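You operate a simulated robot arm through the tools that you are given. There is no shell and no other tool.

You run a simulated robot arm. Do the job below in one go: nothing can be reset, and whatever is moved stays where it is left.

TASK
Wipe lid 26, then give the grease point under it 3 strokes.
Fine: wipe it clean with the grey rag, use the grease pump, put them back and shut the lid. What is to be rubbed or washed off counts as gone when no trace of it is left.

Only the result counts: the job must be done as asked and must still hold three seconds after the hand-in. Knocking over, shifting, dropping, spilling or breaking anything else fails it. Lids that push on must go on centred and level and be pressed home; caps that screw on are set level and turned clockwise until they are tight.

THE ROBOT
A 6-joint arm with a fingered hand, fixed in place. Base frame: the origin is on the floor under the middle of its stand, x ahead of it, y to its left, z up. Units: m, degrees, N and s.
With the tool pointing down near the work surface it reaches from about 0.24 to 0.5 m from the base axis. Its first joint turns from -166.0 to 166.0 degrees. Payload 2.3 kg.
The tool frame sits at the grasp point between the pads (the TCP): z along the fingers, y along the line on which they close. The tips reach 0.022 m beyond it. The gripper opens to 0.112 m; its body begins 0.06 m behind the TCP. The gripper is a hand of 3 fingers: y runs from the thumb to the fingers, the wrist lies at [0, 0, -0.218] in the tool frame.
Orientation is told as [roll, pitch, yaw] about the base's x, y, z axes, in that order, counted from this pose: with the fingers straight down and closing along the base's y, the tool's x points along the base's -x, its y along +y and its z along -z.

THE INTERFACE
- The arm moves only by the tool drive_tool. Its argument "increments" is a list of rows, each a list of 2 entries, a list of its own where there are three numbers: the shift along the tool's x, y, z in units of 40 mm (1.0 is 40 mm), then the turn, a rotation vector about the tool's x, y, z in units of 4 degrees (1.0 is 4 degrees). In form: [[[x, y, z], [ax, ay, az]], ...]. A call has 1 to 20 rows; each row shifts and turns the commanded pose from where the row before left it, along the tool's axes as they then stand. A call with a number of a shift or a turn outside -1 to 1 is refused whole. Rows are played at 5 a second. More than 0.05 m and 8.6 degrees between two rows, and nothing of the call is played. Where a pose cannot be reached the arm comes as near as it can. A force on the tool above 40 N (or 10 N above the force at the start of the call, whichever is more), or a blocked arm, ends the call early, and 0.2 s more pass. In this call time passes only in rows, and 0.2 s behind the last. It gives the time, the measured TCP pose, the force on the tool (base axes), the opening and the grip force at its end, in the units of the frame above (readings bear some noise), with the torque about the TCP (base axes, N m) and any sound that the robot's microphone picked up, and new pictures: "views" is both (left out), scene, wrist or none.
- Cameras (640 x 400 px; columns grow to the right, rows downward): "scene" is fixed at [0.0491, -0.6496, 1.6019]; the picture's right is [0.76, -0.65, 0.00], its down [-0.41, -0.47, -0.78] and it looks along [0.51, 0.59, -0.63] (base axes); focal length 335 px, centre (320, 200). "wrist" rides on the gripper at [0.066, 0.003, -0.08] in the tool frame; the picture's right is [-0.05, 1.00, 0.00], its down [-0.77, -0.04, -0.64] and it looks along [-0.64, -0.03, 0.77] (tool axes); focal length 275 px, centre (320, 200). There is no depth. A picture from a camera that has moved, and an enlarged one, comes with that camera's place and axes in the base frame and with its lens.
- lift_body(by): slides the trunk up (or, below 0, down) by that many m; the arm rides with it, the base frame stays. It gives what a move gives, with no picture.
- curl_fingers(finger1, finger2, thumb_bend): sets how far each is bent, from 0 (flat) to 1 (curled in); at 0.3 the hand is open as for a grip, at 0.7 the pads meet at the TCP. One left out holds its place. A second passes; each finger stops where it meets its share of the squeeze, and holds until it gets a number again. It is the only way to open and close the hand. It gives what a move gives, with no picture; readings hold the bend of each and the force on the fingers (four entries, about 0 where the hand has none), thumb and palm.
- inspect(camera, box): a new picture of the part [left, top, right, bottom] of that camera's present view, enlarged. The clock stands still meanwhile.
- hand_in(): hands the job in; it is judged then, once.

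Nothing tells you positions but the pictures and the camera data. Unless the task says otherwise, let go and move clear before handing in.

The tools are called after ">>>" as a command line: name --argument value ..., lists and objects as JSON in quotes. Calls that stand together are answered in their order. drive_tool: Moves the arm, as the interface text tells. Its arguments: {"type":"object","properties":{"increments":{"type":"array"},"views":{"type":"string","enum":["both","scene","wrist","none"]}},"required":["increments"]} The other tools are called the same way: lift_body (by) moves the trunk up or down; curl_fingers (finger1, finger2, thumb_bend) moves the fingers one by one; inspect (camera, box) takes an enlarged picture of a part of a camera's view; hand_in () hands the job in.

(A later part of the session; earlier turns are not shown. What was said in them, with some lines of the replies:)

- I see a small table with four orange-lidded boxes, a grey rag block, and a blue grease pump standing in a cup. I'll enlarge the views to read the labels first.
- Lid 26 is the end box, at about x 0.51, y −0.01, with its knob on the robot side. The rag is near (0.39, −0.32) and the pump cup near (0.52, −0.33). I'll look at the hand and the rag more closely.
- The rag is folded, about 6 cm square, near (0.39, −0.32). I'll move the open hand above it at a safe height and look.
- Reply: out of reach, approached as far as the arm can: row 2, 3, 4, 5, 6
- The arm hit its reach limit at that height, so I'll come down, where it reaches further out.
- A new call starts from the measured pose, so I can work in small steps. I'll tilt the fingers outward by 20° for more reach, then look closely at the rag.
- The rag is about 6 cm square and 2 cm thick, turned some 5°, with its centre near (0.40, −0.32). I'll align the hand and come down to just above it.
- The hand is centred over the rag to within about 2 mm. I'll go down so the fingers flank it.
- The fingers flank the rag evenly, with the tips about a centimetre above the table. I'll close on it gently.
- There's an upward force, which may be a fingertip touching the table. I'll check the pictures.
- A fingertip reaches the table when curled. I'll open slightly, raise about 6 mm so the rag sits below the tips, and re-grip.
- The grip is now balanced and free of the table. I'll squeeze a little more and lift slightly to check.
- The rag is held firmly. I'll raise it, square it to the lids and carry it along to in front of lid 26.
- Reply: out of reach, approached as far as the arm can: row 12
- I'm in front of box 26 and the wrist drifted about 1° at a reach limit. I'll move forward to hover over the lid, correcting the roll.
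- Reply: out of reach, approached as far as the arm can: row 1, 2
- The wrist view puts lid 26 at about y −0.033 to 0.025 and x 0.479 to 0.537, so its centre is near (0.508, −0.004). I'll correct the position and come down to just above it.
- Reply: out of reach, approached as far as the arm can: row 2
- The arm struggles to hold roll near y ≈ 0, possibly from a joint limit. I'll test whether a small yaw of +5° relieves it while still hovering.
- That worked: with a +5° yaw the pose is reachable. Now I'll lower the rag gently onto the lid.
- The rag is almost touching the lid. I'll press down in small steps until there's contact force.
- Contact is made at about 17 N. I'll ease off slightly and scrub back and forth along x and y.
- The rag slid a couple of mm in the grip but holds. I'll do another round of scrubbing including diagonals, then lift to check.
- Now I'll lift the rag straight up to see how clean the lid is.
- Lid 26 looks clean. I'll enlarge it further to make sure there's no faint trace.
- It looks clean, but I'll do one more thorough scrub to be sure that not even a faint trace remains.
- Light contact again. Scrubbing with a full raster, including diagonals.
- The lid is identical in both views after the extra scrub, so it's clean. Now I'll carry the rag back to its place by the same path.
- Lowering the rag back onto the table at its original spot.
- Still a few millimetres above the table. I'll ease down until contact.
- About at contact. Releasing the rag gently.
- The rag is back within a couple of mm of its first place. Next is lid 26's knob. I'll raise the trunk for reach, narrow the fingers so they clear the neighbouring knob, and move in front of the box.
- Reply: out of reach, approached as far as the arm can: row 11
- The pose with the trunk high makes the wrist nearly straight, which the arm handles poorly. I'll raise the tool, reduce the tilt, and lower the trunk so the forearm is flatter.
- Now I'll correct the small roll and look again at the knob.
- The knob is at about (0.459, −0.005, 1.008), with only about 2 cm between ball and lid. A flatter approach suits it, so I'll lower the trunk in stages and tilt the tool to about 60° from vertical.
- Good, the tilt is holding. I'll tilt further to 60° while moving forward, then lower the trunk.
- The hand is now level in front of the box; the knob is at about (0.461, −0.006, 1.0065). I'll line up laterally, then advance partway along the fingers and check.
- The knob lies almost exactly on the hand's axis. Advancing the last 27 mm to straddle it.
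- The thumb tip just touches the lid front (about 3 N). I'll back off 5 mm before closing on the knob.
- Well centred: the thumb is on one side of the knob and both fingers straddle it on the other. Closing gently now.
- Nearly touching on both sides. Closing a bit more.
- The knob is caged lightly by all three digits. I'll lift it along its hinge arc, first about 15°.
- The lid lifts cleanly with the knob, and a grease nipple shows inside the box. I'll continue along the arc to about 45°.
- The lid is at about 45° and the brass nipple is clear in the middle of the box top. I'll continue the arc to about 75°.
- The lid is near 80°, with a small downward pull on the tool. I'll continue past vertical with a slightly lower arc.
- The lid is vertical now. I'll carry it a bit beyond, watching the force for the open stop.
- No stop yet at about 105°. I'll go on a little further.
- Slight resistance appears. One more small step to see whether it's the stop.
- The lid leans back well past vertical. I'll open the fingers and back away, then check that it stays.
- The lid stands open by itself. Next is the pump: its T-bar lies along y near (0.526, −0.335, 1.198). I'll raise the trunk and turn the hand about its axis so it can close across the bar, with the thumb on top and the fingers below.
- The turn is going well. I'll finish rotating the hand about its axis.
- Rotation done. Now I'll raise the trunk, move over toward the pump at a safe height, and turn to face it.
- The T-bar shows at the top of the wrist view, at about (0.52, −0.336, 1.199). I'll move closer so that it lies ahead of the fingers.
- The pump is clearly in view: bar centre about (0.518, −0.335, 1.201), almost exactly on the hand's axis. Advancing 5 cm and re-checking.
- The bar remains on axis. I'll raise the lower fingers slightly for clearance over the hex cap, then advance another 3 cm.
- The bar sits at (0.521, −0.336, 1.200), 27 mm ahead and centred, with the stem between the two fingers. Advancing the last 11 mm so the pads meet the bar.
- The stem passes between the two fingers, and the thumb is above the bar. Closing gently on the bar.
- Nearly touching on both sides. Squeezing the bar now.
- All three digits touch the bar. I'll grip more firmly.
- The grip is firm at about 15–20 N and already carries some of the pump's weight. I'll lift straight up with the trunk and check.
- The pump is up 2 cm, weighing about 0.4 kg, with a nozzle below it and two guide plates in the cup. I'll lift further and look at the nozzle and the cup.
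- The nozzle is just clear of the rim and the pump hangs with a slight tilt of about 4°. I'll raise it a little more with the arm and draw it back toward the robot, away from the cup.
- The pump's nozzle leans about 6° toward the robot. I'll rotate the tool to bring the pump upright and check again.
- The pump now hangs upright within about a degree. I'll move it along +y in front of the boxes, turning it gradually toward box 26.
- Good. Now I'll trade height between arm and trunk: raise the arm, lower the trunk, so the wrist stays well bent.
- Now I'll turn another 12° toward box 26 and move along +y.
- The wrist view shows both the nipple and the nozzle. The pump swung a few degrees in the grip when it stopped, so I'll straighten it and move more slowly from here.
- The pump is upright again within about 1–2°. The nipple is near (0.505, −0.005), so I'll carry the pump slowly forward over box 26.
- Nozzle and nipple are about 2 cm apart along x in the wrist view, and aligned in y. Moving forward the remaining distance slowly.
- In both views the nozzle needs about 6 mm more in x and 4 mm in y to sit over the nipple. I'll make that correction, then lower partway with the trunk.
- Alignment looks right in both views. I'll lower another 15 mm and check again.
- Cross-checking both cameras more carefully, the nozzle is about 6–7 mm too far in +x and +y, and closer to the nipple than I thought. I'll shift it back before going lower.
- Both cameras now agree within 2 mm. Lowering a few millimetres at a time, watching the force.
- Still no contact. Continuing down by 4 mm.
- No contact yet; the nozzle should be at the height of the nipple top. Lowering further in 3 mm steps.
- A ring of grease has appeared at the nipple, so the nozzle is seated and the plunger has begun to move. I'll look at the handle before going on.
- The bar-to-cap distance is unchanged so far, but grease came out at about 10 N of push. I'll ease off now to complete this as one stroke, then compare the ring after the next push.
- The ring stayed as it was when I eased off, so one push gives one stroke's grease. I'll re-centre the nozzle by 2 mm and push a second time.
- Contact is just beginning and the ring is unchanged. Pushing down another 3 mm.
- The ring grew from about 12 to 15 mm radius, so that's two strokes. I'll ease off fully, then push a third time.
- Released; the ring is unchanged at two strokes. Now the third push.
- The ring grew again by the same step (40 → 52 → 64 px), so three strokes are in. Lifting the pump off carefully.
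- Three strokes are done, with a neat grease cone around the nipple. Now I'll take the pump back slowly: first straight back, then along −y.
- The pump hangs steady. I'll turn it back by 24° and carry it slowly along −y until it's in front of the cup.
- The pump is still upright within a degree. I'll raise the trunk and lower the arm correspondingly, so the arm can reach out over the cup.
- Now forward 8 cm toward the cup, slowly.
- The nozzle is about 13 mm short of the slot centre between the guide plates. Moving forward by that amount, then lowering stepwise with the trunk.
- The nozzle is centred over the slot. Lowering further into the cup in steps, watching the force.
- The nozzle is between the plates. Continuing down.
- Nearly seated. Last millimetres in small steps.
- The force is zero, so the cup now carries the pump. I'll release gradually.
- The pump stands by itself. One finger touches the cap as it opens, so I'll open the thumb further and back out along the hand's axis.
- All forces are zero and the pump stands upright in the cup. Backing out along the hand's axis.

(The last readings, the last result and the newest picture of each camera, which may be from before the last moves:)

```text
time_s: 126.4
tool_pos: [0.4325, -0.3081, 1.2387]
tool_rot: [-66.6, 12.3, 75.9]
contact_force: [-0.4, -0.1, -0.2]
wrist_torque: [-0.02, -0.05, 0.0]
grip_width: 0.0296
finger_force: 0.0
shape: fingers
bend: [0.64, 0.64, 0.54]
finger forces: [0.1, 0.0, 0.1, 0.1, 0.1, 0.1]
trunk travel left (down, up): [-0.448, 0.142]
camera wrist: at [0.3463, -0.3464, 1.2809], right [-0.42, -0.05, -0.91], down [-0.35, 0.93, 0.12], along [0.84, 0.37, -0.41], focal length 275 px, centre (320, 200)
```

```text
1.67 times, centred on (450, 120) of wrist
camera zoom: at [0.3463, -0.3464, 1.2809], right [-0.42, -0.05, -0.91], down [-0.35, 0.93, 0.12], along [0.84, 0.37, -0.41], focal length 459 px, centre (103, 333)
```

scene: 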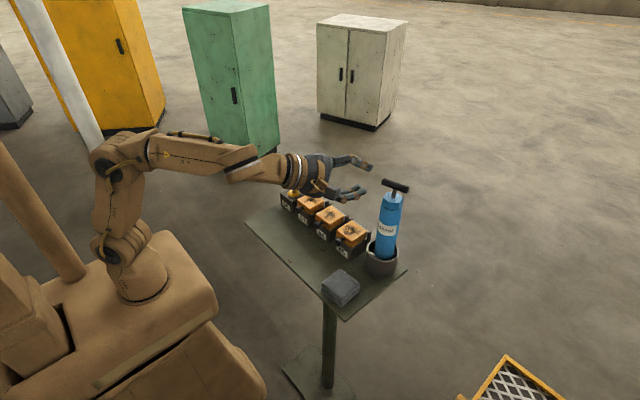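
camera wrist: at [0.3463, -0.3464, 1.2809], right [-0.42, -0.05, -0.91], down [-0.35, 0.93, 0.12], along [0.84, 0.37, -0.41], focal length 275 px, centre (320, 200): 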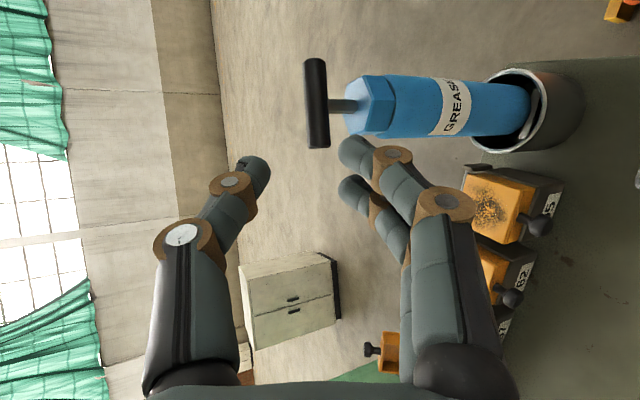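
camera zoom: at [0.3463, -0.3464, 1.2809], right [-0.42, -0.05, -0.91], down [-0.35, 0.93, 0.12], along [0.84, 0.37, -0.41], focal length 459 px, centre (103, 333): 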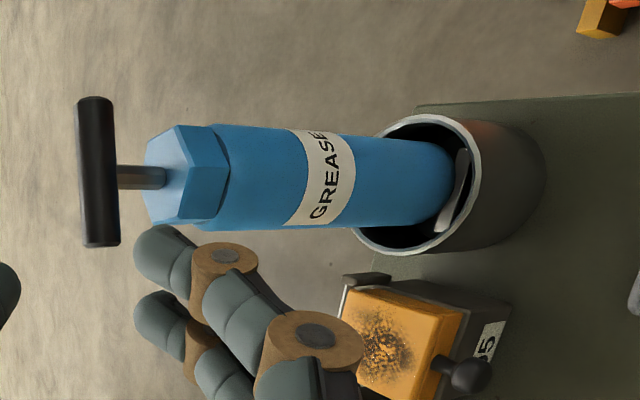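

The pump is back in its cup, standing as before. Now to shut the lid: I'll turn the hand back so it closes along y, as when I opened the lid.

>>> drive_tool --increments '[[[0, 0, -0.3], [0, 0, 1]], [[0, 0, -0.3], [0, 0, 1]], [[0, 0, 0], [0, 0, 1]], [[0, 0, 0], [0, 0, 1]], [[0, 0, 0], [0, 0, 1]], [[0, 0, 0], [0, 0, 1]], [[0, 0, 0], [0, 0, 1]], [[0, 0, 0], [0, 0, 1]], [[0, 0, 0], [0, 0, 1]], [[0, 0, 0], [0, 0, 1]], [[0, 0, 0], [0, 0, 1]], [[0, 0, 0], [0, 0, 1]], [[0, 0, 0], [0, 0, 1]]]' --views "none"

>>> drive_tool --increments '[[[0, 0, 0], [0, 0, 1]], [[0, 0, 0], [0, 0, 1]], [[0, 0, 0], [0, 0, 1]], [[0, 0, 0], [0, 0, 1]], [[0, 0, 0], [0, 0, 1]], [[0, 0, 0], [0, 0, 1]], [[0, 0, 0], [0, 0, 1]], [[0, 0, 0], [0, 0, 1]], [[0, 0, 0], [0, 0, 1]], [[0, 0, 0], [0, 0, 1]], [[0, 0, 0], [0, 0, 1]], [[0, 0, 0], [0, 0, 1]], [[0, 0, 0], [0, 0, 0.85]]]'

```text
time_s: 129.2
tool_pos: [0.4135, -0.3018, 1.247]
tool_rot: [-61.7, -35.4, 53.2]
contact_force: [0.4, 0.6, -0.2]
wrist_torque: [0.0, -0.01, 0.01]
grip_width: 0.0295
finger_force: 0.2
shape: fingers
bend: [0.64, 0.64, 0.54]
finger forces: [0.1, 0.1, 0.0, 0.0, 0.0, 0.1]
trunk travel left (down, up): [-0.448, 0.142]
```

```text
time_s: 132.0
tool_pos: [0.4144, -0.2998, 1.2466]
tool_rot: [0.5, -67.1, -19.8]
contact_force: [0.5, -0.4, 0.1]
wrist_torque: [-0.01, 0.01, 0.02]
grip_width: 0.0297
finger_force: 0.0
shape: fingers
bend: [0.64, 0.64, 0.54]
finger forces: [0.0, 0.1, 0.0, 0.0, 0.0, 0.1]
trunk travel left (down, up): [-0.448, 0.142]
camera wrist: at [0.321, -0.2645, 1.2175], right [0.35, 0.94, 0.05], down [-0.28, 0.06, 0.96], along [0.89, -0.35, 0.29], focal length 275 px, centre (320, 200)
```

scene: 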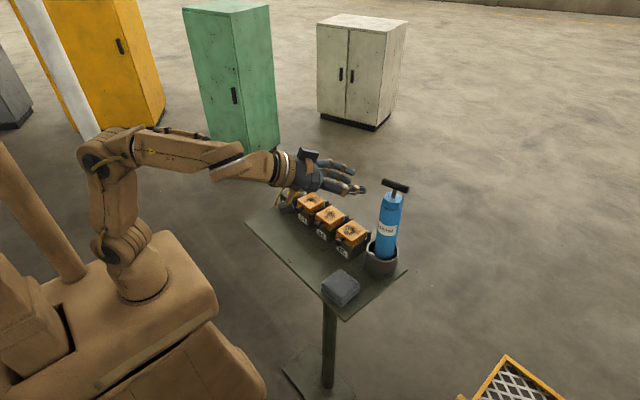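
wrist: 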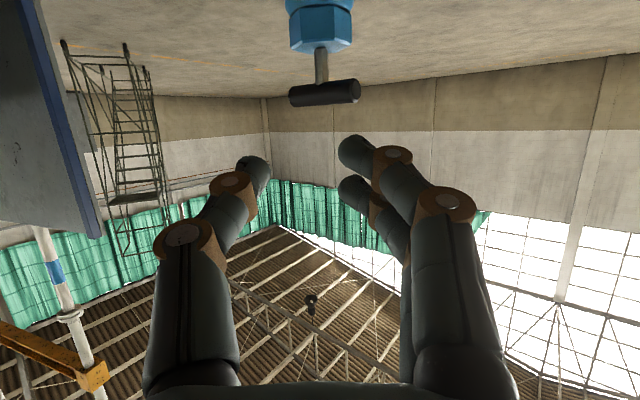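

The hand is reoriented. Now I'll move along +y, turning to face the open lid 26.

>>> drive_tool --increments '[[[-0.1245, 0.9495, -0.391], [0, 0, 0]], [[-0.1245, 0.9495, -0.391], [0, 0, 0]], [[-0.1245, 0.9495, -0.391], [0, 0, 0]], [[-0.1245, 0.9495, -0.391], [0, 0, 0]], [[-0.1245, 0.9495, -0.391], [0, 0, 0]], [[0, 0, 0], [-0.99, 0, -0.418]], [[0, 0, 0], [-0.99, 0, -0.418]], [[0, 0, 0], [-0.99, 0, -0.418]], [[0, 0, 0], [-0.99, 0, -0.418]], [[0, 0, 0], [-0.99, 0, -0.418]], [[0, 0, 0], [-0.99, 0, -0.418]], [[0, 0, 0], [0, 0.8, 0]], [[0, 0, 0], [0, 0.8, 0]], [[0, 0, 0], [0, 0.8, 0]]]'

```text
time_s: 135.0
tool_pos: [0.4083, -0.1288, 1.3031]
tool_rot: [0.2, -57.5, 6.3]
contact_force: [0.4, -0.6, -0.2]
wrist_torque: [-0.01, 0.03, 0.0]
grip_width: 0.0298
finger_force: 0.1
shape: fingers
bend: [0.64, 0.64, 0.54]
finger forces: [0.1, 0.0, 0.0, 0.0, 0.1, 0.1]
out of reach, approached as far as the arm can: row 5
trunk travel left (down, up): [-0.448, 0.142]
camera wrist: at [0.305, -0.1375, 1.2902], right [-0.09, 1.0, 0.04], down [-0.12, -0.05, 0.99], along [0.99, 0.08, 0.12], focal length 275 px, centre (320, 200)
```

scene: 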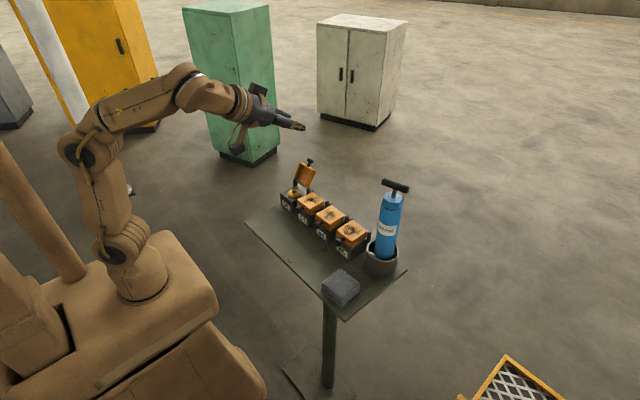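
wrist: 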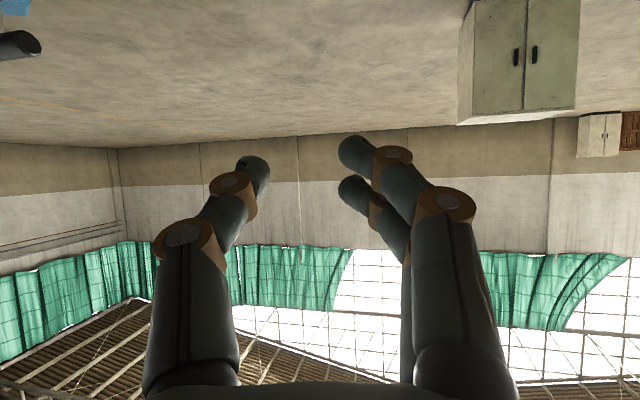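

Facing the lid. I'll lower the trunk to the level used before, set the fingers, and move to the approach point in front of the knob.

>>> lift_body --by -0.153

>>> curl_fingers --finger1 0.56 --finger2 0.56 --thumb_bend 0.56

>>> drive_tool --increments '[[[-0.241, 0.656, 0.507], [0, 0, 0]], [[-0.241, 0.656, 0.507], [0, 0, 0]], [[-0.241, 0.656, 0.507], [0, 0, 0]], [[-0.241, 0.656, 0.507], [0, 0, 0]]]'

>>> inspect --camera "wrist" --box '[160, 0, 480, 200]'

>>> inspect --camera "scene" --box '[255, 145, 345, 225]'

```text
time_s: 136.8
tool_pos: [0.4074, -0.1286, 1.1491]
tool_rot: [0.1, -57.5, 6.2]
contact_force: [0.3, 0.5, -0.3]
wrist_torque: [0.0, 0.03, 0.0]
grip_width: 0.0297
finger_force: 0.1
shape: fingers
bend: [0.64, 0.64, 0.54]
finger forces: [0.0, 0.0, 0.0, 0.0, 0.0, 0.0]
trunk travel left (down, up): [-0.295, 0.295]
```

```text
time_s: 137.8
tool_pos: [0.4076, -0.129, 1.1495]
tool_rot: [0.1, -57.6, 6.3]
contact_force: [0.3, 0.4, -0.1]
wrist_torque: [0.03, 0.0, -0.03]
grip_width: 0.0382
finger_force: 0.1
shape: fingers
bend: [0.56, 0.56, 0.56]
finger forces: [0.0, 0.0, 0.0, 0.0, 0.1, 0.1]
trunk travel left (down, up): [-0.295, 0.295]
```

```text
time_s: 138.8
tool_pos: [0.4844, -0.0151, 1.1388]
tool_rot: [0.2, -57.7, 6.2]
contact_force: [0.1, 0.0, -0.3]
wrist_torque: [0.03, 0.0, -0.05]
grip_width: 0.0379
finger_force: 0.1
shape: fingers
bend: [0.56, 0.56, 0.56]
finger forces: [0.0, 0.0, 0.0, 0.0, 0.0, 0.0]
trunk travel left (down, up): [-0.295, 0.295]
camera wrist: at [0.382, -0.0226, 1.1259], right [-0.09, 1.0, 0.04], down [-0.12, -0.05, 0.99], along [0.99, 0.08, 0.12], focal length 275 px, centre (320, 200)
```

scene: 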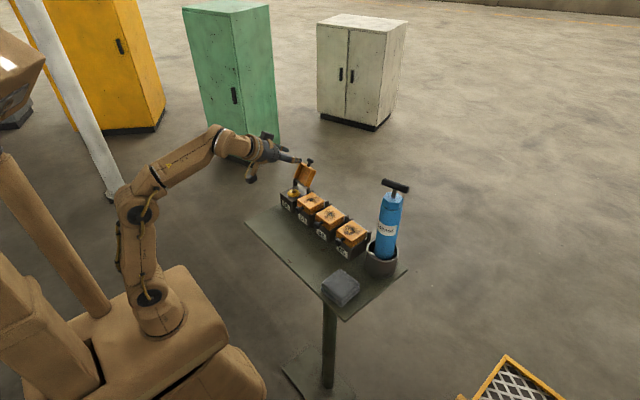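
wrist: 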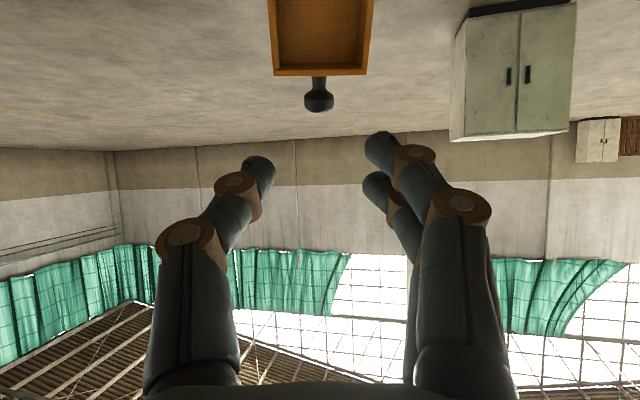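

```text
2.00 times, centred on (320, 100) of wrist
camera zoom: at [0.382, -0.0226, 1.1259], right [-0.09, 1.0, 0.04], down [-0.12, -0.05, 0.99], along [0.99, 0.08, 0.12], focal length 551 px, centre (320, 400)
```

zoom: 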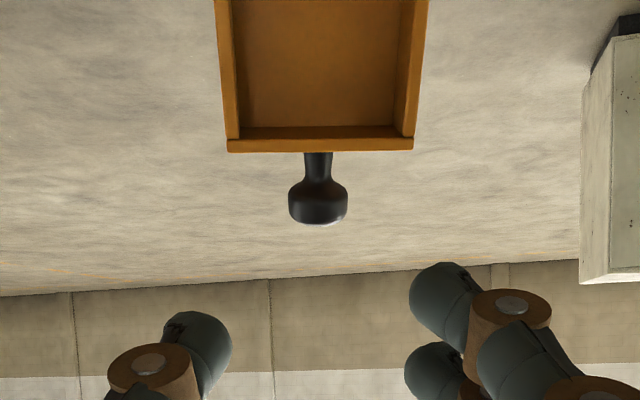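

```text
5.00 times, centred on (300, 185) of scene
camera zoom: at [0.0491, -0.6496, 1.6019], right [0.76, -0.65, 0.0], down [-0.41, -0.47, -0.78], along [0.51, 0.59, -0.63], focal length 1673 px, centre (420, 275)
```

zoom: 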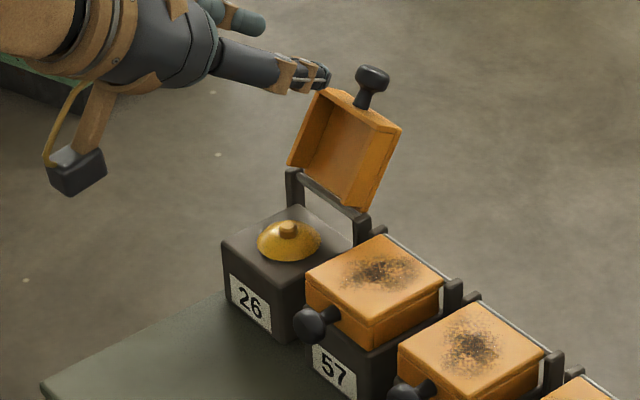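

The view matches the one after I released the knob, so I can retrace. I'll advance back to the release pose around the knob.

>>> drive_tool --increments '[[[0, 0, 0.8], [0, 0, 0]], [[0, 0, 0.8], [0, 0, 0]], [[0, 0, 0.45], [0, 0, 0]], [[0, 0.005, 0.25], [0, 0, 0]]]'

>>> inspect --camera "wrist" --box '[200, 40, 440, 250]'

>>> inspect --camera "scene" --box '[255, 145, 325, 210]'

```text
time_s: 139.8
tool_pos: [0.5634, -0.0063, 1.0893]
tool_rot: [0.1, -57.5, 6.2]
contact_force: [0.1, -0.4, -0.3]
wrist_torque: [-0.01, 0.02, 0.0]
grip_width: 0.038
finger_force: 0.1
shape: fingers
bend: [0.56, 0.56, 0.56]
finger forces: [0.0, 0.0, 0.0, 0.0, 0.1, 0.1]
trunk travel left (down, up): [-0.295, 0.295]
camera wrist: at [0.4596, -0.0147, 1.0768], right [-0.09, 1.0, 0.04], down [-0.12, -0.05, 0.99], along [0.99, 0.08, 0.12], focal length 275 px, centre (320, 200)
```

scene: 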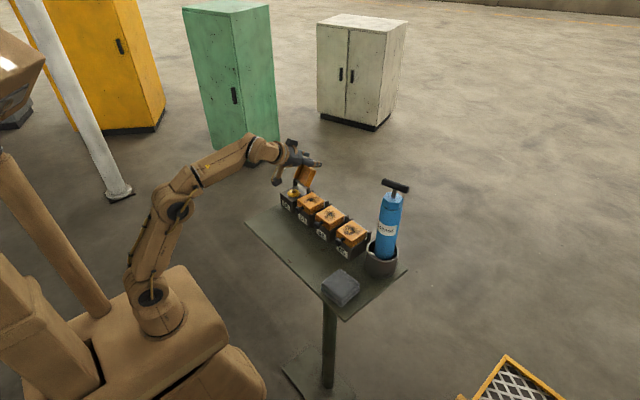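
wrist: 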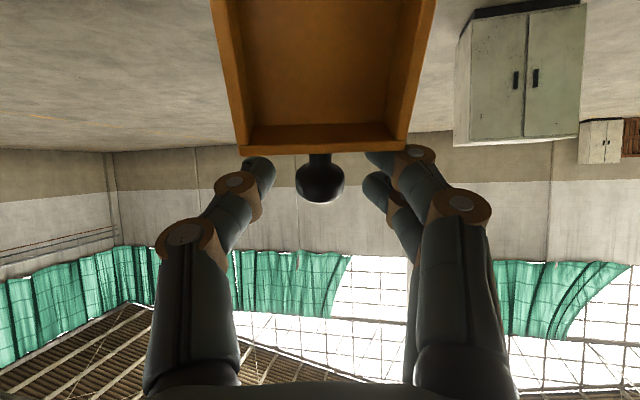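

```text
1.90 times, centred on (320, 145) of wrist
camera zoom: at [0.4596, -0.0147, 1.0768], right [-0.09, 1.0, 0.04], down [-0.12, -0.05, 0.99], along [0.99, 0.08, 0.12], focal length 524 px, centre (320, 305)
```

zoom: 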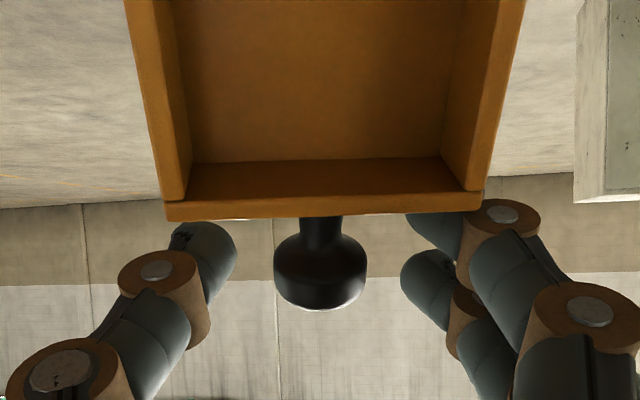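

```text
6.15 times, centred on (290, 178) of scene
camera zoom: at [0.0491, -0.6496, 1.6019], right [0.76, -0.65, 0.0], down [-0.41, -0.47, -0.78], along [0.51, 0.59, -0.63], focal length 2060 px, centre (505, 338)
```

zoom: 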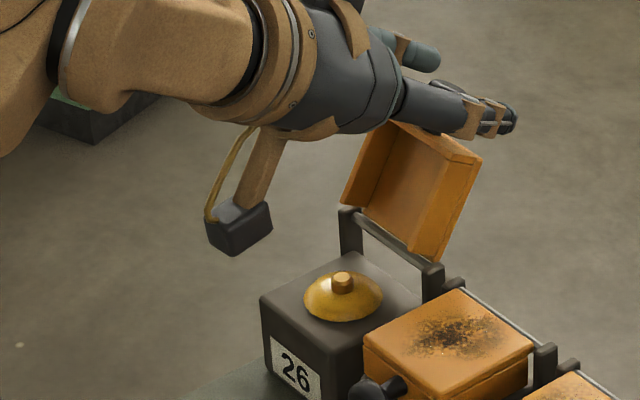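

The knob is between the thumb and fingers again. Closing on it.

>>> curl_fingers --finger1 0.64 --finger2 0.64 --thumb_bend 0.64

>>> curl_fingers --finger1 0.69 --finger2 0.69 --thumb_bend 0.68

>>> inspect --camera "wrist" --box '[200, 40, 440, 250]'

```text
time_s: 140.8
tool_pos: [0.5615, -0.0072, 1.0896]
tool_rot: [0.1, -57.6, 6.2]
contact_force: [0.8, -0.6, 0.2]
wrist_torque: [-0.02, -0.02, 0.03]
grip_width: 0.0172
finger_force: 0.1
shape: fingers
bend: [0.64, 0.64, 0.64]
finger forces: [0.0, 0.0, 0.1, 0.0, 0.0, 0.0]
trunk travel left (down, up): [-0.295, 0.295]
```

```text
time_s: 141.8
tool_pos: [0.5626, -0.0066, 1.0894]
tool_rot: [0.1, -57.6, 6.2]
contact_force: [-0.6, -0.2, 0.1]
wrist_torque: [-0.03, -0.03, -0.02]
grip_width: 0.0115
finger_force: 1.8
shape: fingers
bend: [0.67, 0.67, 0.67]
finger forces: [1.2, 1.0, 0.0, 0.0, 2.5, 0.1]
trunk travel left (down, up): [-0.295, 0.295]
```

```text
1.90 times, centred on (320, 145) of wrist
camera zoom: at [0.4592, -0.0149, 1.077], right [-0.09, 1.0, 0.04], down [-0.12, -0.05, 0.99], along [0.99, 0.08, 0.12], focal length 524 px, centre (320, 305)
```

zoom: 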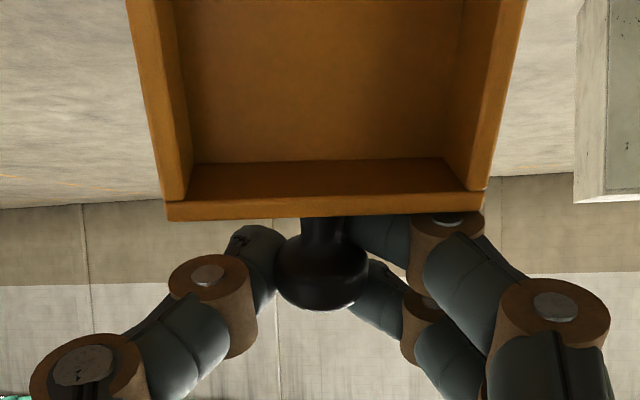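

The knob is held again. I'll retrace the arc, first bringing the lid back to vertical.

>>> drive_tool --increments '[[[0.055, 0.022, -0.207], [0, 0, 0]], [[0.051, 0.019, -0.178], [0, 0, 0]], [[0.051, 0.019, -0.178], [0, 0, 0]], [[0.092, 0.026, -0.23], [0, 0, 0]], [[0.092, 0.026, -0.23], [0, 0, 0]]]' --views "none"

>>> inspect --camera "scene" --box '[255, 145, 325, 210]'

>>> inspect --camera "wrist" --box '[200, 40, 440, 250]'

```text
time_s: 142.9
tool_pos: [0.5196, -0.0064, 1.1005]
tool_rot: [0.3, -57.5, 6.1]
contact_force: [0.0, 0.5, -1.8]
wrist_torque: [0.03, -0.02, 0.02]
grip_width: 0.0095
finger_force: 1.0
shape: fingers
bend: [0.67, 0.69, 0.67]
finger forces: [1.6, 0.1, 0.0, 0.0, 0.7, 0.0]
trunk travel left (down, up): [-0.295, 0.295]
```

```text
6.15 times, centred on (290, 178) of scene
camera zoom: at [0.0491, -0.6496, 1.6019], right [0.76, -0.65, 0.0], down [-0.41, -0.47, -0.78], along [0.51, 0.59, -0.63], focal length 2060 px, centre (505, 338)
```

zoom: 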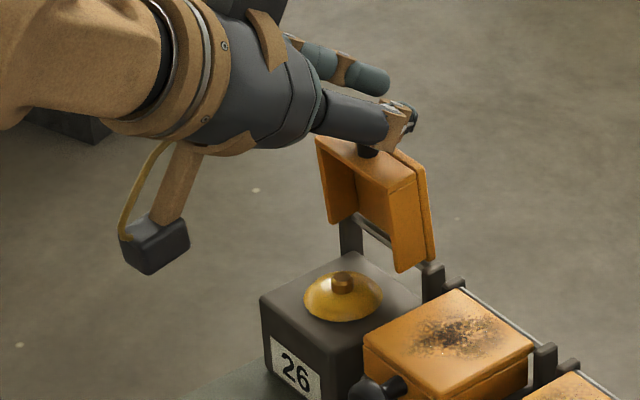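

```text
1.90 times, centred on (320, 145) of wrist
camera zoom: at [0.4174, -0.0145, 1.0874], right [-0.09, 1.0, 0.04], down [-0.12, -0.05, 0.99], along [0.99, 0.08, 0.12], focal length 524 px, centre (320, 305)
```

zoom: 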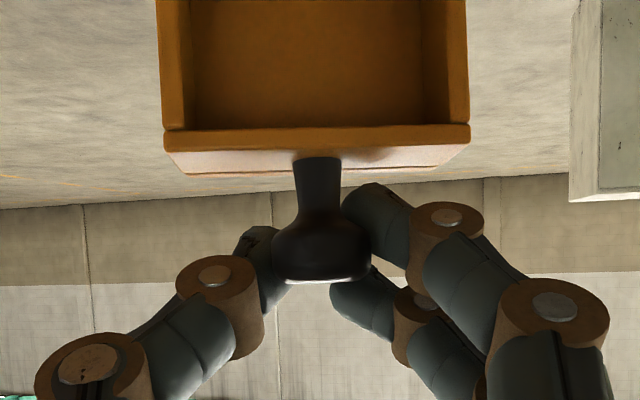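

The lid is just past vertical on the closing side, cradled by the lower finger. Continuing down the arc.

>>> drive_tool --increments '[[[0.165, 0.026, -0.179], [0, 0, 0]], [[0.165, 0.026, -0.179], [0, 0, 0]], [[0.234, 0.023, -0.102], [0, 0, 0]], [[0.234, 0.023, -0.102], [0, 0, 0]]]' --views "none"

>>> inspect --camera "scene" --box '[255, 145, 325, 210]'

>>> inspect --camera "wrist" --box '[200, 40, 440, 250]'

```text
time_s: 143.9
tool_pos: [0.4835, -0.0059, 1.085]
tool_rot: [0.1, -57.6, 6.3]
contact_force: [0.8, 1.1, -0.8]
wrist_torque: [0.01, 0.0, 0.03]
grip_width: 0.009
finger_force: 1.1
shape: fingers
bend: [0.66, 0.69, 0.68]
finger forces: [1.5, 0.0, 0.1, 0.0, 0.0, 0.1]
trunk travel left (down, up): [-0.295, 0.295]
```

```text
6.15 times, centred on (290, 178) of scene
camera zoom: at [0.0491, -0.6496, 1.6019], right [0.76, -0.65, 0.0], down [-0.41, -0.47, -0.78], along [0.51, 0.59, -0.63], focal length 2060 px, centre (505, 338)
```

zoom: 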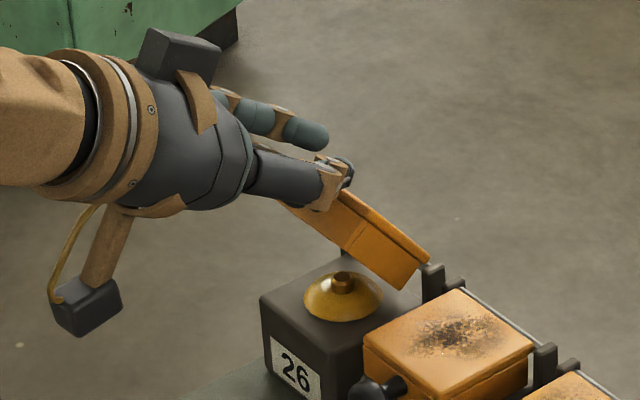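

```text
1.90 times, centred on (320, 145) of wrist
camera zoom: at [0.3812, -0.0146, 1.0727], right [-0.09, 1.0, 0.04], down [-0.12, -0.05, 0.99], along [0.99, 0.08, 0.12], focal length 524 px, centre (320, 305)
```

zoom: 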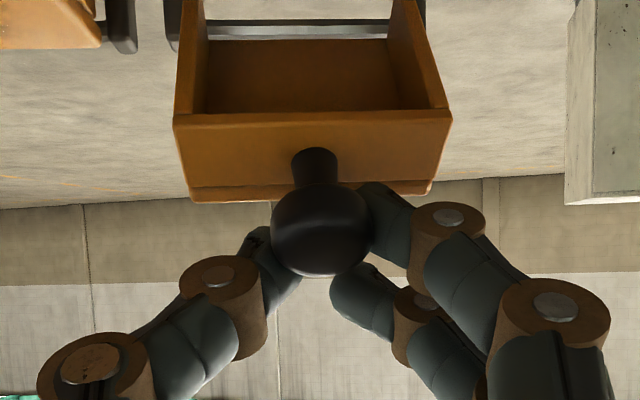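

The knob has slid a little lower in the grip. I'll squeeze slightly more to keep hold of it before going on.

>>> curl_fingers --finger1 0.71 --finger2 0.69 --thumb_bend 0.71

>>> inspect --camera "wrist" --box '[200, 40, 440, 250]'

```text
time_s: 144.9
tool_pos: [0.4843, -0.0055, 1.0851]
tool_rot: [0.1, -57.6, 6.3]
contact_force: [0.7, 2.0, -1.4]
wrist_torque: [0.04, -0.03, -0.03]
grip_width: 0.005
finger_force: 1.2
shape: fingers
bend: [0.68, 0.69, 0.71]
finger forces: [2.7, 0.0, 0.0, 0.0, 0.3, 0.1]
trunk travel left (down, up): [-0.295, 0.295]
```

```text
1.90 times, centred on (320, 145) of wrist
camera zoom: at [0.3814, -0.0144, 1.0726], right [-0.09, 1.0, 0.04], down [-0.12, -0.05, 0.99], along [0.99, 0.08, 0.12], focal length 524 px, centre (320, 305)
```

zoom: 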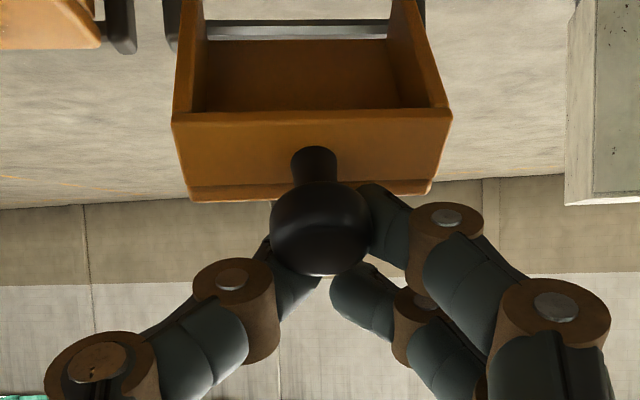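

The thumb is now above the knob and finger 1 beside it, which works well for pushing it shut. Continuing down the arc.

>>> drive_tool --increments '[[[0.248, 0.023, -0.094], [0, 0, 0]], [[0.248, 0.023, -0.094], [0, 0, 0]]]' --views "none"

>>> inspect --camera "scene" --box '[255, 145, 325, 210]'

>>> inspect --camera "wrist" --box '[200, 40, 440, 250]'

```text
time_s: 145.6
tool_pos: [0.4673, -0.0054, 1.0734]
tool_rot: [0.1, -57.7, 6.2]
contact_force: [1.9, 2.3, -0.8]
wrist_torque: [0.05, -0.03, -0.03]
grip_width: 0.0053
finger_force: 1.4
shape: fingers
bend: [0.67, 0.69, 0.71]
finger forces: [3.2, 0.0, 0.0, 0.0, 0.0, 0.0]
trunk travel left (down, up): [-0.295, 0.295]
```

```text
6.15 times, centred on (290, 178) of scene
camera zoom: at [0.0491, -0.6496, 1.6019], right [0.76, -0.65, 0.0], down [-0.41, -0.47, -0.78], along [0.51, 0.59, -0.63], focal length 2060 px, centre (505, 338)
```

zoom: 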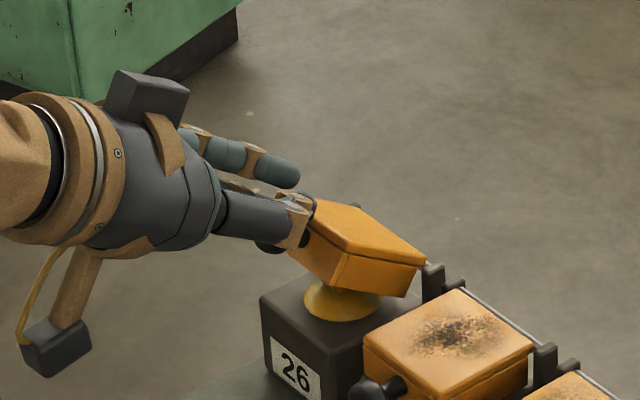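

```text
1.90 times, centred on (320, 145) of wrist
camera zoom: at [0.3642, -0.0143, 1.0595], right [-0.09, 1.0, 0.04], down [-0.12, -0.05, 0.99], along [0.99, 0.08, 0.12], focal length 524 px, centre (320, 305)
```

zoom: 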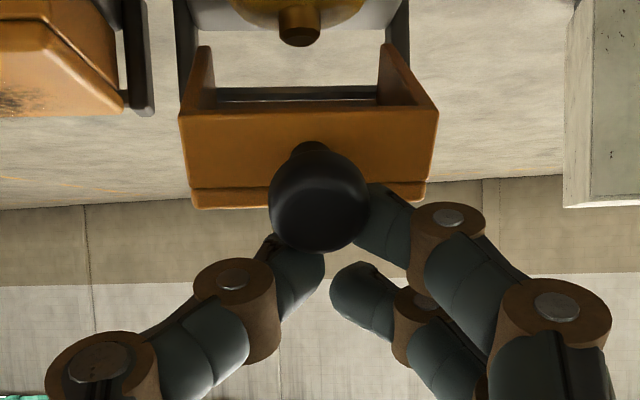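

The lid is down to about 28°, with the knob riding on finger 1. I'll keep lowering along the arc.

>>> drive_tool --increments '[[[0.264, 0.015, 0.009], [0, 0, 0]], [[0.264, 0.015, 0.009], [0, 0, 0]]]' --views "none"

>>> inspect --camera "scene" --box '[255, 150, 325, 215]'

>>> inspect --camera "wrist" --box '[200, 40, 440, 250]'

```text
time_s: 146.2
tool_pos: [0.4563, -0.0055, 1.0524]
tool_rot: [0.2, -57.4, 6.3]
contact_force: [2.6, 3.6, -0.6]
wrist_torque: [0.05, -0.06, -0.03]
grip_width: 0.0058
finger_force: 2.1
shape: fingers
bend: [0.67, 0.69, 0.71]
finger forces: [3.3, 0.0, 0.0, 0.0, 0.0, 0.0]
trunk travel left (down, up): [-0.295, 0.295]
```

```text
6.15 times, centred on (290, 182) of scene
camera zoom: at [0.0491, -0.6496, 1.6019], right [0.76, -0.65, 0.0], down [-0.41, -0.47, -0.78], along [0.51, 0.59, -0.63], focal length 2060 px, centre (505, 308)
```

zoom: 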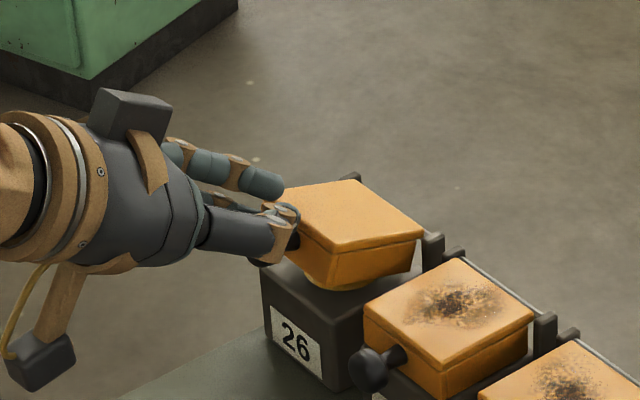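

```text
1.90 times, centred on (320, 145) of wrist
camera zoom: at [0.3536, -0.0145, 1.0409], right [-0.09, 1.0, 0.04], down [-0.12, -0.05, 0.99], along [0.99, 0.08, 0.12], focal length 524 px, centre (320, 305)
```

zoom: 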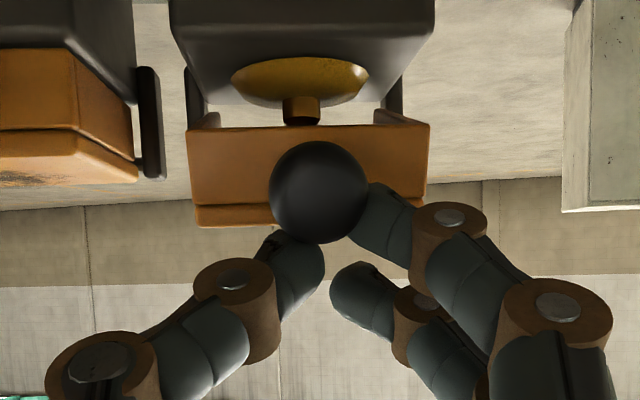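

About 12° left. Continuing down gently.

>>> drive_tool --increments '[[[0.21, 0.02, 0.04], [0, 0, 0]], [[0.21, 0.02, 0.04], [0, 0, 0]]]' --views "none"

>>> inspect --camera "scene" --box '[255, 150, 325, 215]'

>>> inspect --camera "wrist" --box '[200, 40, 440, 250]'

```text
time_s: 146.8
tool_pos: [0.4497, -0.0058, 1.0384]
tool_rot: [0.1, -57.5, 6.3]
contact_force: [2.5, 3.0, -0.6]
wrist_torque: [0.09, -0.06, -0.01]
grip_width: 0.0058
finger_force: 1.1
shape: fingers
bend: [0.67, 0.69, 0.71]
finger forces: [3.0, 0.0, 0.0, 0.0, 0.1, 0.0]
trunk travel left (down, up): [-0.295, 0.295]
```

```text
6.15 times, centred on (290, 182) of scene
camera zoom: at [0.0491, -0.6496, 1.6019], right [0.76, -0.65, 0.0], down [-0.41, -0.47, -0.78], along [0.51, 0.59, -0.63], focal length 2060 px, centre (505, 308)
```

zoom: 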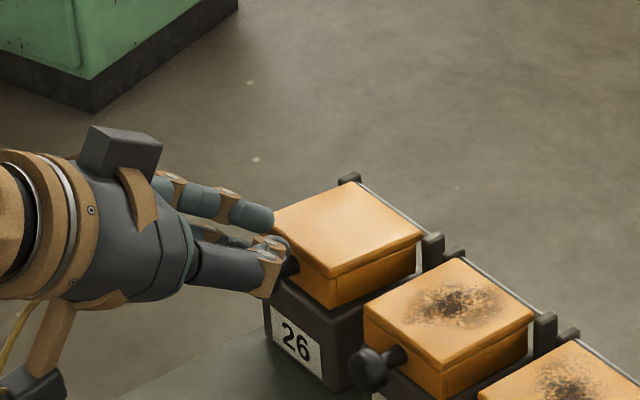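

```text
1.90 times, centred on (320, 145) of wrist
camera zoom: at [0.347, -0.014, 1.025], right [-0.09, 1.0, 0.04], down [-0.12, -0.05, 0.99], along [0.99, 0.08, 0.12], focal length 524 px, centre (320, 305)
```

zoom: 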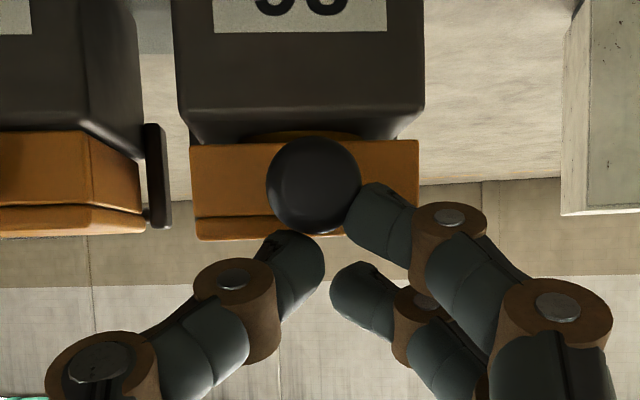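

Nearly closed. A bit further down.

>>> drive_tool --increments '[[[0.13, 0.02, 0.06], [0, 0, 0]], [[0.13, 0.02, 0.06], [0, 0, 0]]]' --views "none"

>>> inspect --camera "scene" --box '[255, 150, 325, 215]'

>>> inspect --camera "wrist" --box '[200, 40, 440, 250]'

```text
time_s: 147.3
tool_pos: [0.4472, -0.0041, 1.028]
tool_rot: [0.1, -57.8, 6.2]
contact_force: [4.2, 2.9, 9.4]
wrist_torque: [0.07, -0.19, 0.0]
grip_width: 0.0054
finger_force: 5.0
shape: fingers
bend: [0.68, 0.69, 0.71]
finger forces: [5.3, 0.0, 0.0, 0.0, 5.5, 0.1]
trunk travel left (down, up): [-0.295, 0.295]
```

```text
6.15 times, centred on (290, 182) of scene
camera zoom: at [0.0491, -0.6496, 1.6019], right [0.76, -0.65, 0.0], down [-0.41, -0.47, -0.78], along [0.51, 0.59, -0.63], focal length 2060 px, centre (505, 308)
```

zoom: 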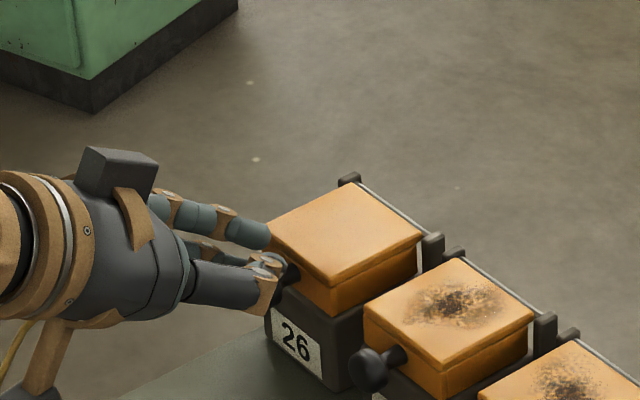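

```text
1.90 times, centred on (320, 145) of wrist
camera zoom: at [0.345, -0.0124, 1.0151], right [-0.08, 1.0, 0.04], down [-0.12, -0.05, 0.99], along [0.99, 0.08, 0.13], focal length 524 px, centre (320, 305)
```

zoom: 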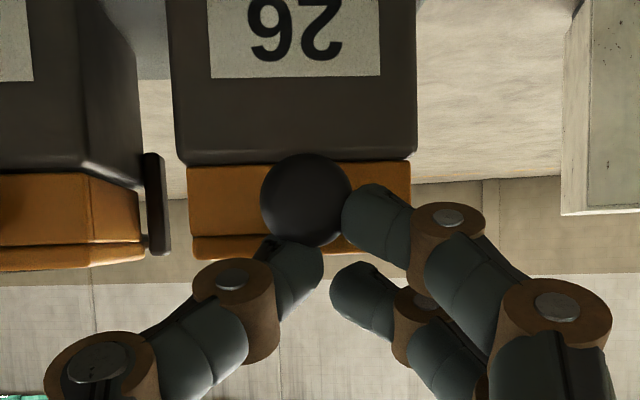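

The lid is shut: the thumb presses the knob down at about 9 N and no gap remains. I'll open the fingers wide enough to clear the knob and back away.

>>> curl_fingers --finger1 0.54 --finger2 0.54 --thumb_bend 0.54

>>> inspect --camera "wrist" --box '[200, 40, 440, 250]'

>>> inspect --camera "scene" --box '[255, 150, 325, 215]'

```text
time_s: 148.3
tool_pos: [0.4468, -0.0033, 1.0269]
tool_rot: [0.1, -57.6, 6.2]
contact_force: [0.7, 0.3, -0.9]
wrist_torque: [0.03, 0.01, 0.0]
grip_width: 0.0434
finger_force: 0.1
shape: fingers
bend: [0.54, 0.54, 0.54]
finger forces: [0.0, 0.1, 0.1, 0.0, 0.0, 0.0]
trunk travel left (down, up): [-0.295, 0.295]
```

```text
1.90 times, centred on (320, 145) of wrist
camera zoom: at [0.3447, -0.013, 1.0142], right [-0.09, 1.0, 0.04], down [-0.12, -0.05, 0.99], along [0.99, 0.08, 0.12], focal length 524 px, centre (320, 305)
```

zoom: 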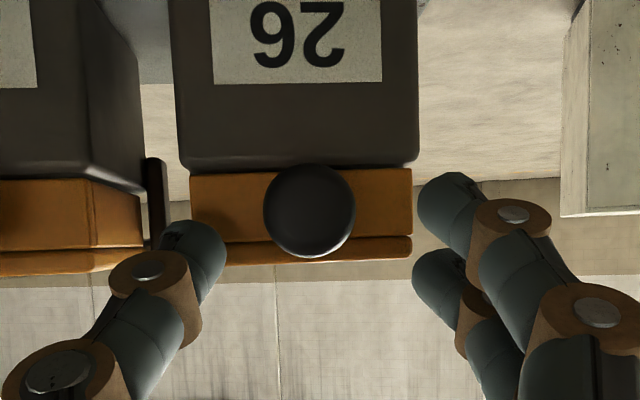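

```text
6.15 times, centred on (290, 182) of scene
camera zoom: at [0.0491, -0.6496, 1.6019], right [0.76, -0.65, 0.0], down [-0.41, -0.47, -0.78], along [0.51, 0.59, -0.63], focal length 2060 px, centre (505, 308)
```

zoom: 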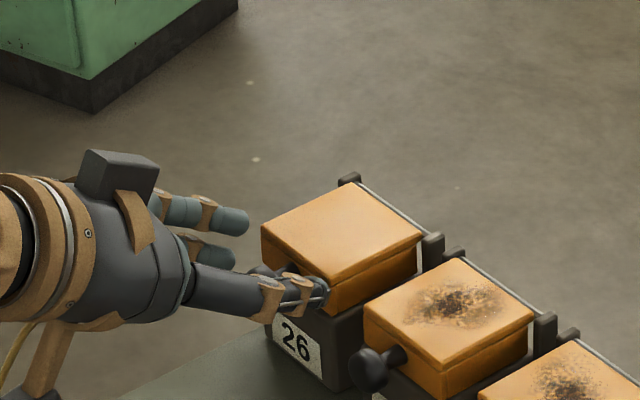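

The knob is free. Backing away and comparing the closed lid with its neighbours.

>>> drive_tool --increments '[[[0, 0, -0.5], [0, 0, 0]], [[0, 0, -0.8], [0, 0, 0]], [[0, 0, -0.8], [0, 0, 0]]]'

>>> inspect --camera "scene" --box '[270, 170, 340, 230]'

>>> inspect --camera "wrist" --box '[40, 0, 400, 200]'

>>> inspect --camera "scene" --box '[278, 175, 314, 203]'

```text
time_s: 149.2
tool_pos: [0.3756, -0.0116, 1.0704]
tool_rot: [0.1, -57.6, 6.1]
contact_force: [0.1, 0.2, -0.9]
wrist_torque: [0.01, -0.01, -0.02]
grip_width: 0.0432
finger_force: 0.1
shape: fingers
bend: [0.54, 0.54, 0.54]
finger forces: [0.0, 0.1, 0.0, 0.0, 0.1, 0.1]
trunk travel left (down, up): [-0.295, 0.295]
camera wrist: at [0.2735, -0.0211, 1.059], right [-0.09, 1.0, 0.04], down [-0.12, -0.05, 0.99], along [0.99, 0.08, 0.12], focal length 275 px, centre (320, 200)
```

scene: 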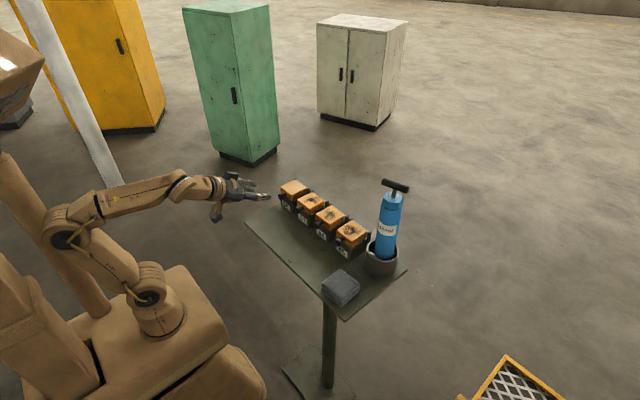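
wrist: 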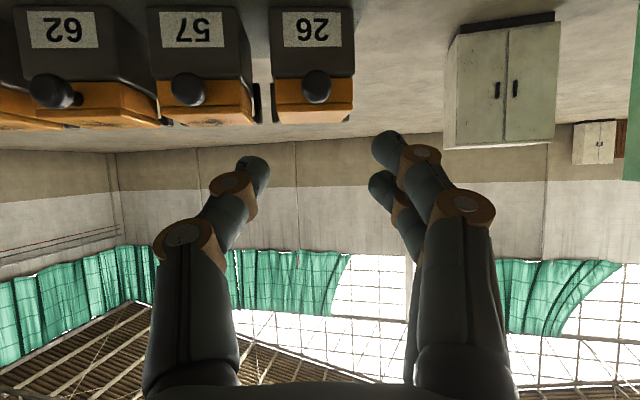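

```text
6.67 times, centred on (305, 200) of scene
camera zoom: at [0.0491, -0.6496, 1.6019], right [0.76, -0.65, 0.0], down [-0.41, -0.47, -0.78], along [0.51, 0.59, -0.63], focal length 2231 px, centre (420, 200)
```

zoom: 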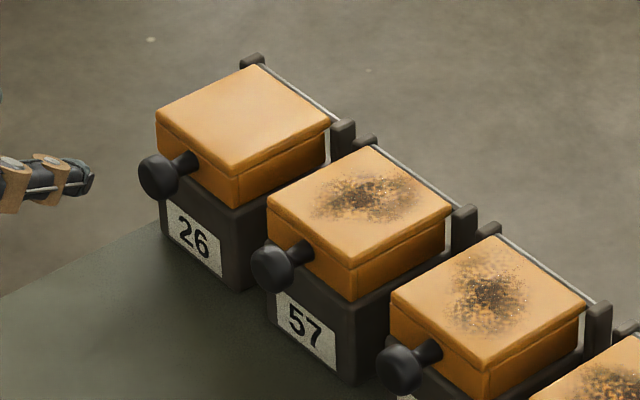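

```text
1.78 times, centred on (220, 100) of wrist
camera zoom: at [0.2735, -0.0211, 1.059], right [-0.09, 1.0, 0.04], down [-0.12, -0.05, 0.99], along [0.99, 0.08, 0.12], focal length 489 px, centre (498, 378)
```

zoom: 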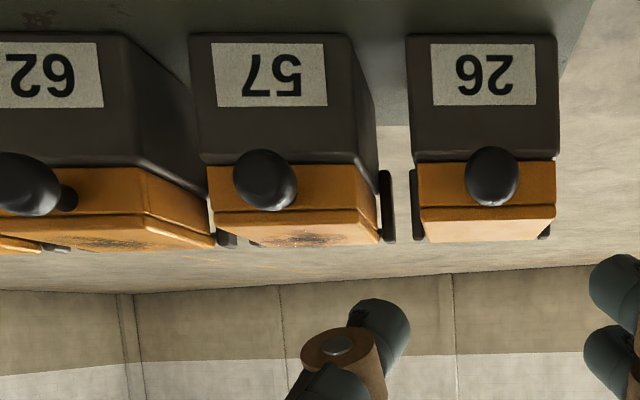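

```text
14.29 times, centred on (296, 189) of scene
camera zoom: at [0.0491, -0.6496, 1.6019], right [0.76, -0.65, 0.0], down [-0.41, -0.47, -0.78], along [0.51, 0.59, -0.63], focal length 4781 px, centre (663, 357)
```

zoom: 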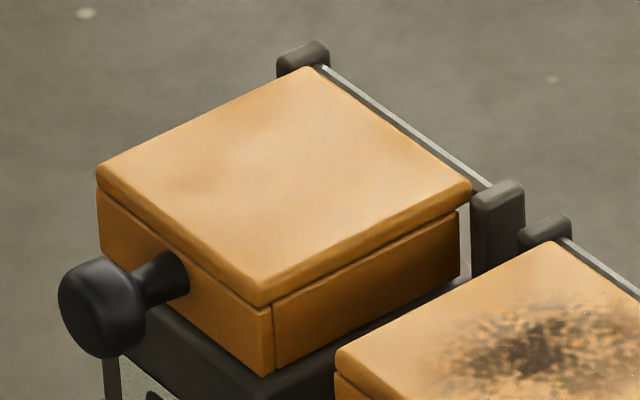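

Lid 26 is shut exactly as it was at the start, clean, and the box hasn't moved. A final check of the pump, cup and rag.

>>> inspect --camera "scene" --box '[330, 170, 420, 310]'

>>> inspect --camera "scene" --box '[240, 160, 420, 320]'

>>> inspect --camera "scene" --box '[355, 210, 411, 280]'

```text
2.86 times, centred on (375, 240) of scene
camera zoom: at [0.0491, -0.6496, 1.6019], right [0.76, -0.65, 0.0], down [-0.41, -0.47, -0.78], along [0.51, 0.59, -0.63], focal length 956 px, centre (163, 86)
```

zoom: 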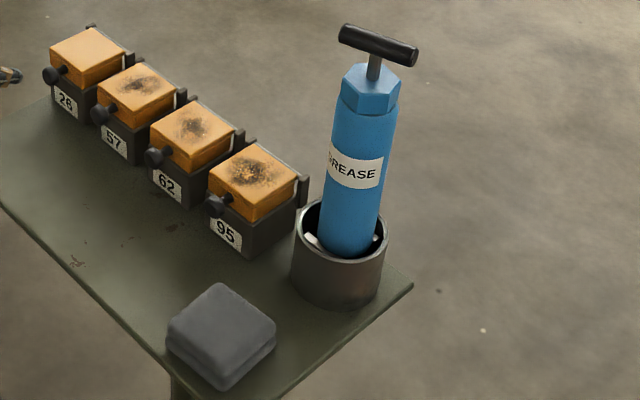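

```text
2.50 times, centred on (330, 240) of scene
camera zoom: at [0.0491, -0.6496, 1.6019], right [0.76, -0.65, 0.0], down [-0.41, -0.47, -0.78], along [0.51, 0.59, -0.63], focal length 837 px, centre (295, 100)
```

zoom: 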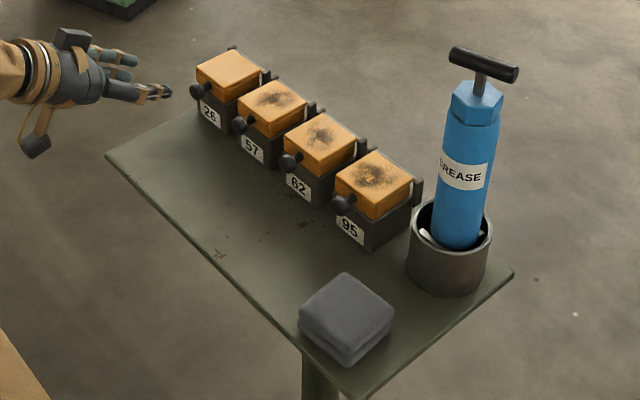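

```text
5.71 times, centred on (383, 245) of scene
camera zoom: at [0.0491, -0.6496, 1.6019], right [0.76, -0.65, 0.0], down [-0.41, -0.47, -0.78], along [0.51, 0.59, -0.63], focal length 1912 px, centre (-40, -57)
```

zoom: 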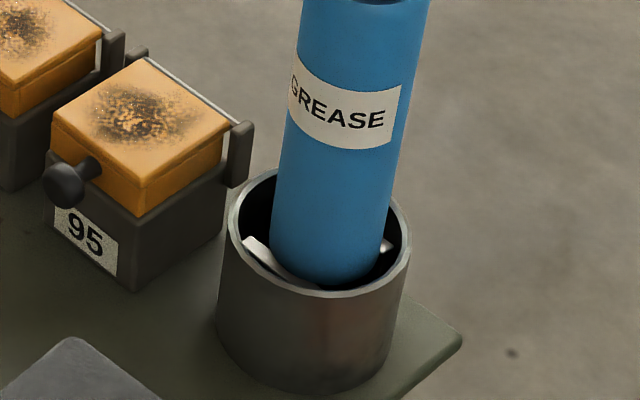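

Everything is in place: the rag on its spot, the pump upright in its cup, lid 26 clean and shut. I'll move the arm a bit further clear and take a last look.

>>> lift_body --by 0.12

>>> inspect --camera "scene" --box '[200, 100, 440, 330]'

```text
time_s: 150.7
tool_pos: [0.3764, -0.0118, 1.1916]
tool_rot: [0.1, -57.5, 6.2]
contact_force: [-0.9, -0.2, 0.3]
wrist_torque: [-0.03, -0.01, 0.01]
grip_width: 0.0429
finger_force: 0.0
shape: fingers
bend: [0.54, 0.54, 0.54]
finger forces: [0.1, 0.0, 0.1, 0.0, 0.0, 0.0]
trunk travel left (down, up): [-0.415, 0.175]
```

```text
1.74 times, centred on (320, 215) of scene
camera zoom: at [0.0491, -0.6496, 1.6019], right [0.76, -0.65, 0.0], down [-0.41, -0.47, -0.78], along [0.51, 0.59, -0.63], focal length 582 px, centre (320, 174)
```

zoom: 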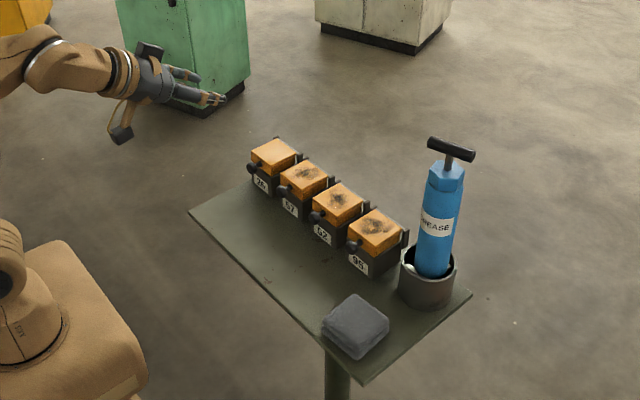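

The hand is well clear. Lid 26 is clean and shut, three strokes were given, and the pump and rag are back in place, so I'm handing in.

>>> hand_in

```text
The job is handed in.
```

I wiped lid 26 clean, gave the grease point under it three strokes, put the rag and pump back, and shut the lid. The job is handed in, but I haven't been told whether it passed.

- **Wiping:** Enlarged views from both cameras showed no stain left on lid 26. I scrubbed it a second time to be sure.
- **Strokes:** I pushed the pump down on the nipple three times, easing off fully after each push. The grease ring grew by about the same amount each time, which is how I counted. No sound or readout confirmed the count, and the handle showed no visible travel when I checked it during the first push.
- **Rag:** It is back within about 2 mm of where it lay.
- **Pump:** It stands upright in its cup, turned a few degrees about its own axis compared with the start.
- **Lid and box:** Lid 26 and its box match the pictures from before I opened the lid. Nothing else on the table looks moved, and I saw no spilled grease.
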